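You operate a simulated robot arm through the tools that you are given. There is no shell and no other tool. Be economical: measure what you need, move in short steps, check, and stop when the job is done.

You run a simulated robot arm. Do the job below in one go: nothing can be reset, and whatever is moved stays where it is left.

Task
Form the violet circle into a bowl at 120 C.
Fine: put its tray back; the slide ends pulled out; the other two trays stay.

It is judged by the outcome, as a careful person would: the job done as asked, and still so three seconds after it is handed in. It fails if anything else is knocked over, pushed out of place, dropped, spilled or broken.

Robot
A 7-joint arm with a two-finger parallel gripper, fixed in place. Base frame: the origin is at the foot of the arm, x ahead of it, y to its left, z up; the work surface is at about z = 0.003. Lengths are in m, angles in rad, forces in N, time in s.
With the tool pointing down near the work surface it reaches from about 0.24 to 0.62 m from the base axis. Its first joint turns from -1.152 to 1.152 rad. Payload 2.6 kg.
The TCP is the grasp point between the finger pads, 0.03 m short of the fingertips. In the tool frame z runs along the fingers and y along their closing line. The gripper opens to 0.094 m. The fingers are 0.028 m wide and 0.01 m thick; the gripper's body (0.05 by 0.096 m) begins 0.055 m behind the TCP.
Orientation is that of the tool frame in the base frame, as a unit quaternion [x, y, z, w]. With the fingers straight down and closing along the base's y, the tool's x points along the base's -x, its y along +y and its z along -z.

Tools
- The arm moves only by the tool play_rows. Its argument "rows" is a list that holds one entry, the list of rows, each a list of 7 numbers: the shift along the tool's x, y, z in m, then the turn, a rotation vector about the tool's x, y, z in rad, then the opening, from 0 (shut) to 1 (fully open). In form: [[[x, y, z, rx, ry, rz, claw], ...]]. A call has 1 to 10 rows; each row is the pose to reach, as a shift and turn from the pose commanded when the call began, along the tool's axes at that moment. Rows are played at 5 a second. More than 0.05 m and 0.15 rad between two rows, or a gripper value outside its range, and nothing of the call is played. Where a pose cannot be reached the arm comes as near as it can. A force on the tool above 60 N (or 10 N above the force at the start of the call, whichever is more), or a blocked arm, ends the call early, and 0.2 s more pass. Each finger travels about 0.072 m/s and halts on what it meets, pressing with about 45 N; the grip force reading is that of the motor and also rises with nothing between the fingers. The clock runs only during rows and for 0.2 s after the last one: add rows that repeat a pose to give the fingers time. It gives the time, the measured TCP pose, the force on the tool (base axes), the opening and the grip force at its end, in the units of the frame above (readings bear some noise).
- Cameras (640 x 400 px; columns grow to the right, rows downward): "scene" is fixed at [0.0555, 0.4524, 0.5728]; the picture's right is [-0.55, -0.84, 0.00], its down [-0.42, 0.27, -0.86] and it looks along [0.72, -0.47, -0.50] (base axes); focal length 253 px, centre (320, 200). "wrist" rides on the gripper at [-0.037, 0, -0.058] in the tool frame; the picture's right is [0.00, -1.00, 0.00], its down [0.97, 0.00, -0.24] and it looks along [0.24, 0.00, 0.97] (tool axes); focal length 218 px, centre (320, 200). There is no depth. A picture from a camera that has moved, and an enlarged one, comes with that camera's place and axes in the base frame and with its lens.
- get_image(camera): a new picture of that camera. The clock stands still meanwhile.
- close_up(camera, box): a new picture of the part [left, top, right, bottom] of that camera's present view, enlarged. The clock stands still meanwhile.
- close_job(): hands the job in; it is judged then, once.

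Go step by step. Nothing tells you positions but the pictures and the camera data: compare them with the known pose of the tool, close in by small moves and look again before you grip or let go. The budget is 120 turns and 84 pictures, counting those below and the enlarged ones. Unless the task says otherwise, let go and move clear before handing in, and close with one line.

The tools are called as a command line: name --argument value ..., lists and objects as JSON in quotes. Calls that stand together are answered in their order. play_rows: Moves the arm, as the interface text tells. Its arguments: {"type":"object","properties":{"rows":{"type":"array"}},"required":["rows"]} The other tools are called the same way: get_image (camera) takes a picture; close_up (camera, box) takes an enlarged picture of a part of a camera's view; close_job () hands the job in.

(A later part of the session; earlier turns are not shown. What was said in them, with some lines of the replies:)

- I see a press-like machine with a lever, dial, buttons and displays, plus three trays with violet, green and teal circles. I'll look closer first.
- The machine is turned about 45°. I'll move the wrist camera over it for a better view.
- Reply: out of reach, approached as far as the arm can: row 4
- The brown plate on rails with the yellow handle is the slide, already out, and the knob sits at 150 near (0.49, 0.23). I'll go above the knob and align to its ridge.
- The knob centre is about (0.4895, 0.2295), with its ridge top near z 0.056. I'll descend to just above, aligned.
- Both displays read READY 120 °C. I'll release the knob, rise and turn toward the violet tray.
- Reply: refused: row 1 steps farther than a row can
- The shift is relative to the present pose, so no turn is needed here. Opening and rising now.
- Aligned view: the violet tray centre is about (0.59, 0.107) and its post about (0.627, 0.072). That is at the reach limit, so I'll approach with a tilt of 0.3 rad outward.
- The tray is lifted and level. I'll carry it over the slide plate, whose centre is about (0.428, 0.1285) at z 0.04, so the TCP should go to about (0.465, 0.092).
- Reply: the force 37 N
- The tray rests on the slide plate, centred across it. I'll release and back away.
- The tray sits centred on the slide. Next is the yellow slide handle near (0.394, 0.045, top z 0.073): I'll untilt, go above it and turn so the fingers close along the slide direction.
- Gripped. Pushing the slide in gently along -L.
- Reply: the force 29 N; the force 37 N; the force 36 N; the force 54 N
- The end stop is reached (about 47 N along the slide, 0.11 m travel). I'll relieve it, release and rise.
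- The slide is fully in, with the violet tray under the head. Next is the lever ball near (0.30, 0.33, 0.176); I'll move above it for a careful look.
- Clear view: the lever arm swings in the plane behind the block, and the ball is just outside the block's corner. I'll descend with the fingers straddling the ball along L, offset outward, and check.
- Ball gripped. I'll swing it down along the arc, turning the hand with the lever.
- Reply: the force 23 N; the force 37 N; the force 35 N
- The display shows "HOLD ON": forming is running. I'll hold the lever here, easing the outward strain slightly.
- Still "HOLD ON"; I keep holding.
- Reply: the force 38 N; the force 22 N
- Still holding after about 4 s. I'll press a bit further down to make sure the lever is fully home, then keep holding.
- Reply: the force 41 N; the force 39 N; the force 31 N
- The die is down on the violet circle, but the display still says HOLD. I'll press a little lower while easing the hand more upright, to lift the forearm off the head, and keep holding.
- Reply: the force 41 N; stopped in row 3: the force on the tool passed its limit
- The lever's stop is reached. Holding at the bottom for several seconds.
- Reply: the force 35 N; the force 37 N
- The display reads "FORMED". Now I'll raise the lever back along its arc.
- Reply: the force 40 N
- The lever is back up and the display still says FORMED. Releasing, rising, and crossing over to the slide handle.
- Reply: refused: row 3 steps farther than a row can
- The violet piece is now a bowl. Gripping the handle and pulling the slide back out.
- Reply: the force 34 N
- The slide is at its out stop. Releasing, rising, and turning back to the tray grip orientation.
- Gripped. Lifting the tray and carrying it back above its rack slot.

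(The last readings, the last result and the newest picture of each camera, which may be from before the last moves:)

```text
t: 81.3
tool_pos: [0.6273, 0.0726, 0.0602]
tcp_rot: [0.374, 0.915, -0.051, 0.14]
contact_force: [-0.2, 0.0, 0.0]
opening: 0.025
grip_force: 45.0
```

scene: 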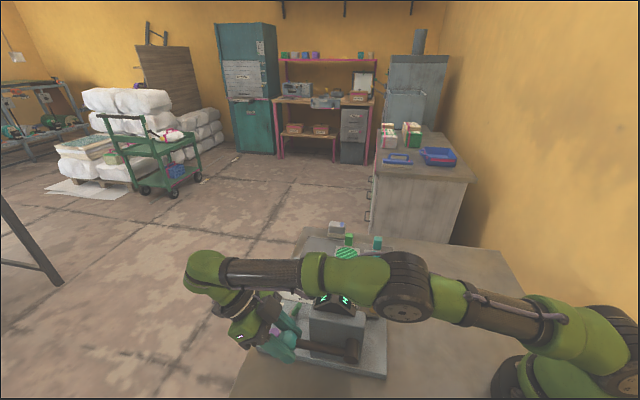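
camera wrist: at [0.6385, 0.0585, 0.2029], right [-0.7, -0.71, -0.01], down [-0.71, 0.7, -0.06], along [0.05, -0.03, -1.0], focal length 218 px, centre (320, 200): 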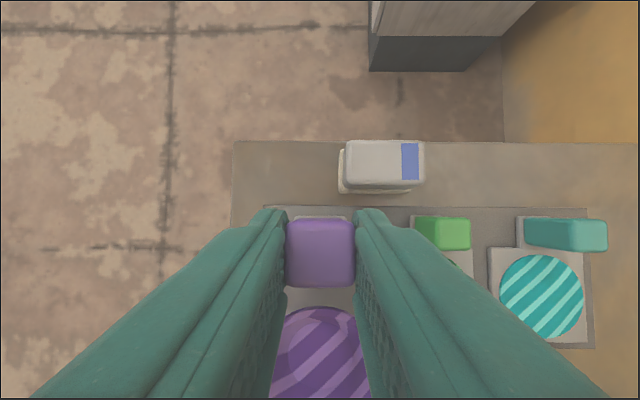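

play_rows --rows '[[[0.0004, 0, 0.0012, 0, 0, 0, 0], [0.0008, 0, 0.0024, 0, 0, 0, 0], [0.0008, 0, 0.0024, 0, 0, 0, 0]]]'

close_up --camera "scene" --box '[280, 200, 400, 290]'

```text
t: 82.1
tool_pos: [0.6271, 0.0732, 0.0572]
tcp_rot: [0.374, 0.915, -0.051, 0.14]
contact_force: [-0.5, 0.2, 1.3]
opening: 0.0251
grip_force: 44.8
```

```text
4.44 times, centred on (340, 245) of scene
camera zoom: at [0.0555, 0.4524, 0.5728], right [-0.55, -0.84, 0.0], down [-0.42, 0.27, -0.86], along [0.72, -0.47, -0.5], focal length 1123 px, centre (231, 0)
```

zoom: 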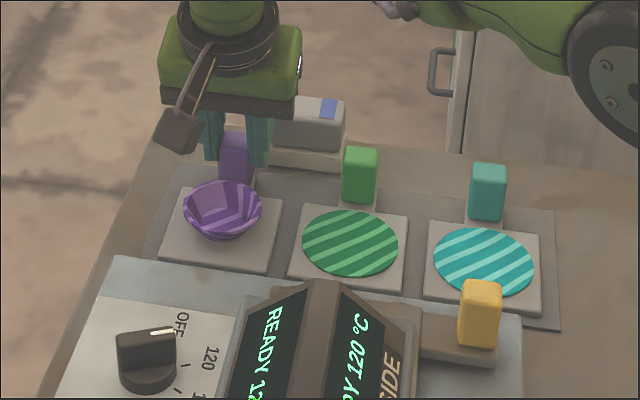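

The bowl is formed and the tray is over its slot, nearly touching. Easing down to contact.

play_rows --rows '[[[0.0004, 0, 0.0012, 0, 0, 0, 0], [0.0006, 0, 0.002, 0, 0, 0, 0], [0.0006, 0, 0.002, 0, 0, 0, 0]]]'

```text
t: 82.9
tool_pos: [0.6282, 0.0733, 0.0572]
tcp_rot: [0.374, 0.915, -0.051, 0.142]
contact_force: [-6.5, -1.0, 17.2]
opening: 0.025
grip_force: 45.3
```

Contact at 17 N, so it is seated. Releasing and backing out along the fingers.

play_rows --rows '[[[-0.0002, 0, -0.0008, 0, 0, 0, 0], [-0.0002, 0, -0.0008, 0, 0, 0, 0.35], [-0.0002, 0, -0.0008, 0, 0, 0, 0.5], [-0.0002, 0, -0.0008, 0, 0, 0, 0.5], [-0.0002, 0, -0.03, 0, 0, 0, 0.5], [-0.0002, 0, -0.065, 0, 0, 0, 0.5], [-0.0002, 0, -0.11, 0, 0, 0, 0.5], [-0.0002, 0, -0.15, 0, 0, 0, 0.5], [-0.0002, 0, -0.15, 0, 0, 0, 0.5]]]'

get_image --camera "wrist"

close_up --camera "scene" --box '[250, 210, 410, 380]'

```text
t: 84.9
tool_pos: [0.595, 0.1024, 0.1988]
tcp_rot: [0.374, 0.915, -0.052, 0.14]
contact_force: [0.2, 0.8, -0.2]
opening: 0.047
grip_force: 0.0
```

```text
4 pictures are left
camera wrist: at [0.6068, 0.0886, 0.2649], right [-0.7, -0.71, -0.01], down [-0.71, 0.7, -0.06], along [0.05, -0.03, -1.0], focal length 218 px, centre (320, 200)
```

wrist: 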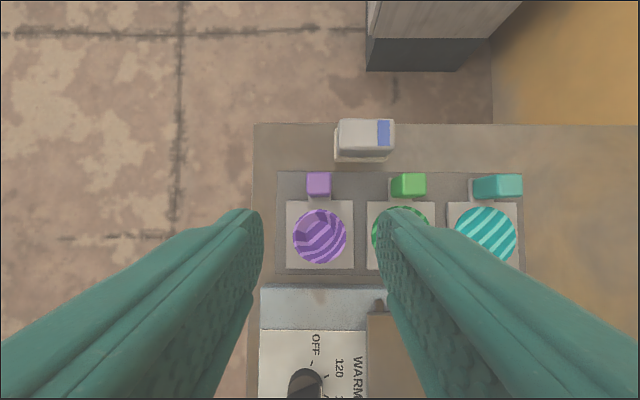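

```text
2.35 times, centred on (330, 295) of scene
camera zoom: at [0.0555, 0.4524, 0.5728], right [-0.55, -0.84, 0.0], down [-0.42, 0.27, -0.86], along [0.72, -0.47, -0.5], focal length 595 px, centre (296, -24)
```

zoom: 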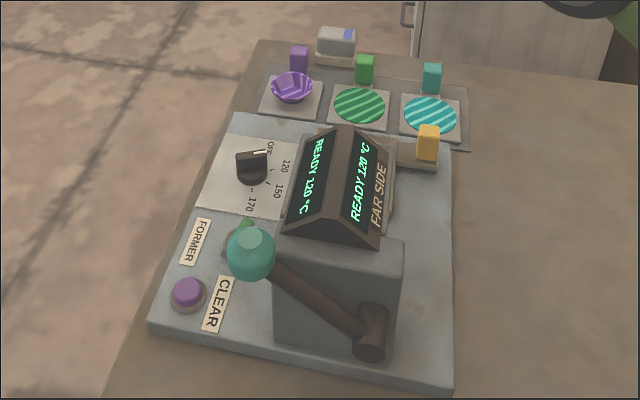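

The tray is back in line with the others, the slide is out, the lever is up and the gripper is clear.

close_job

```text
The job is handed in.
```

The violet circle is now a bowl, formed at 120 °C. Its tray is back in its slot, the slide is pulled out, and the other two trays were left alone.
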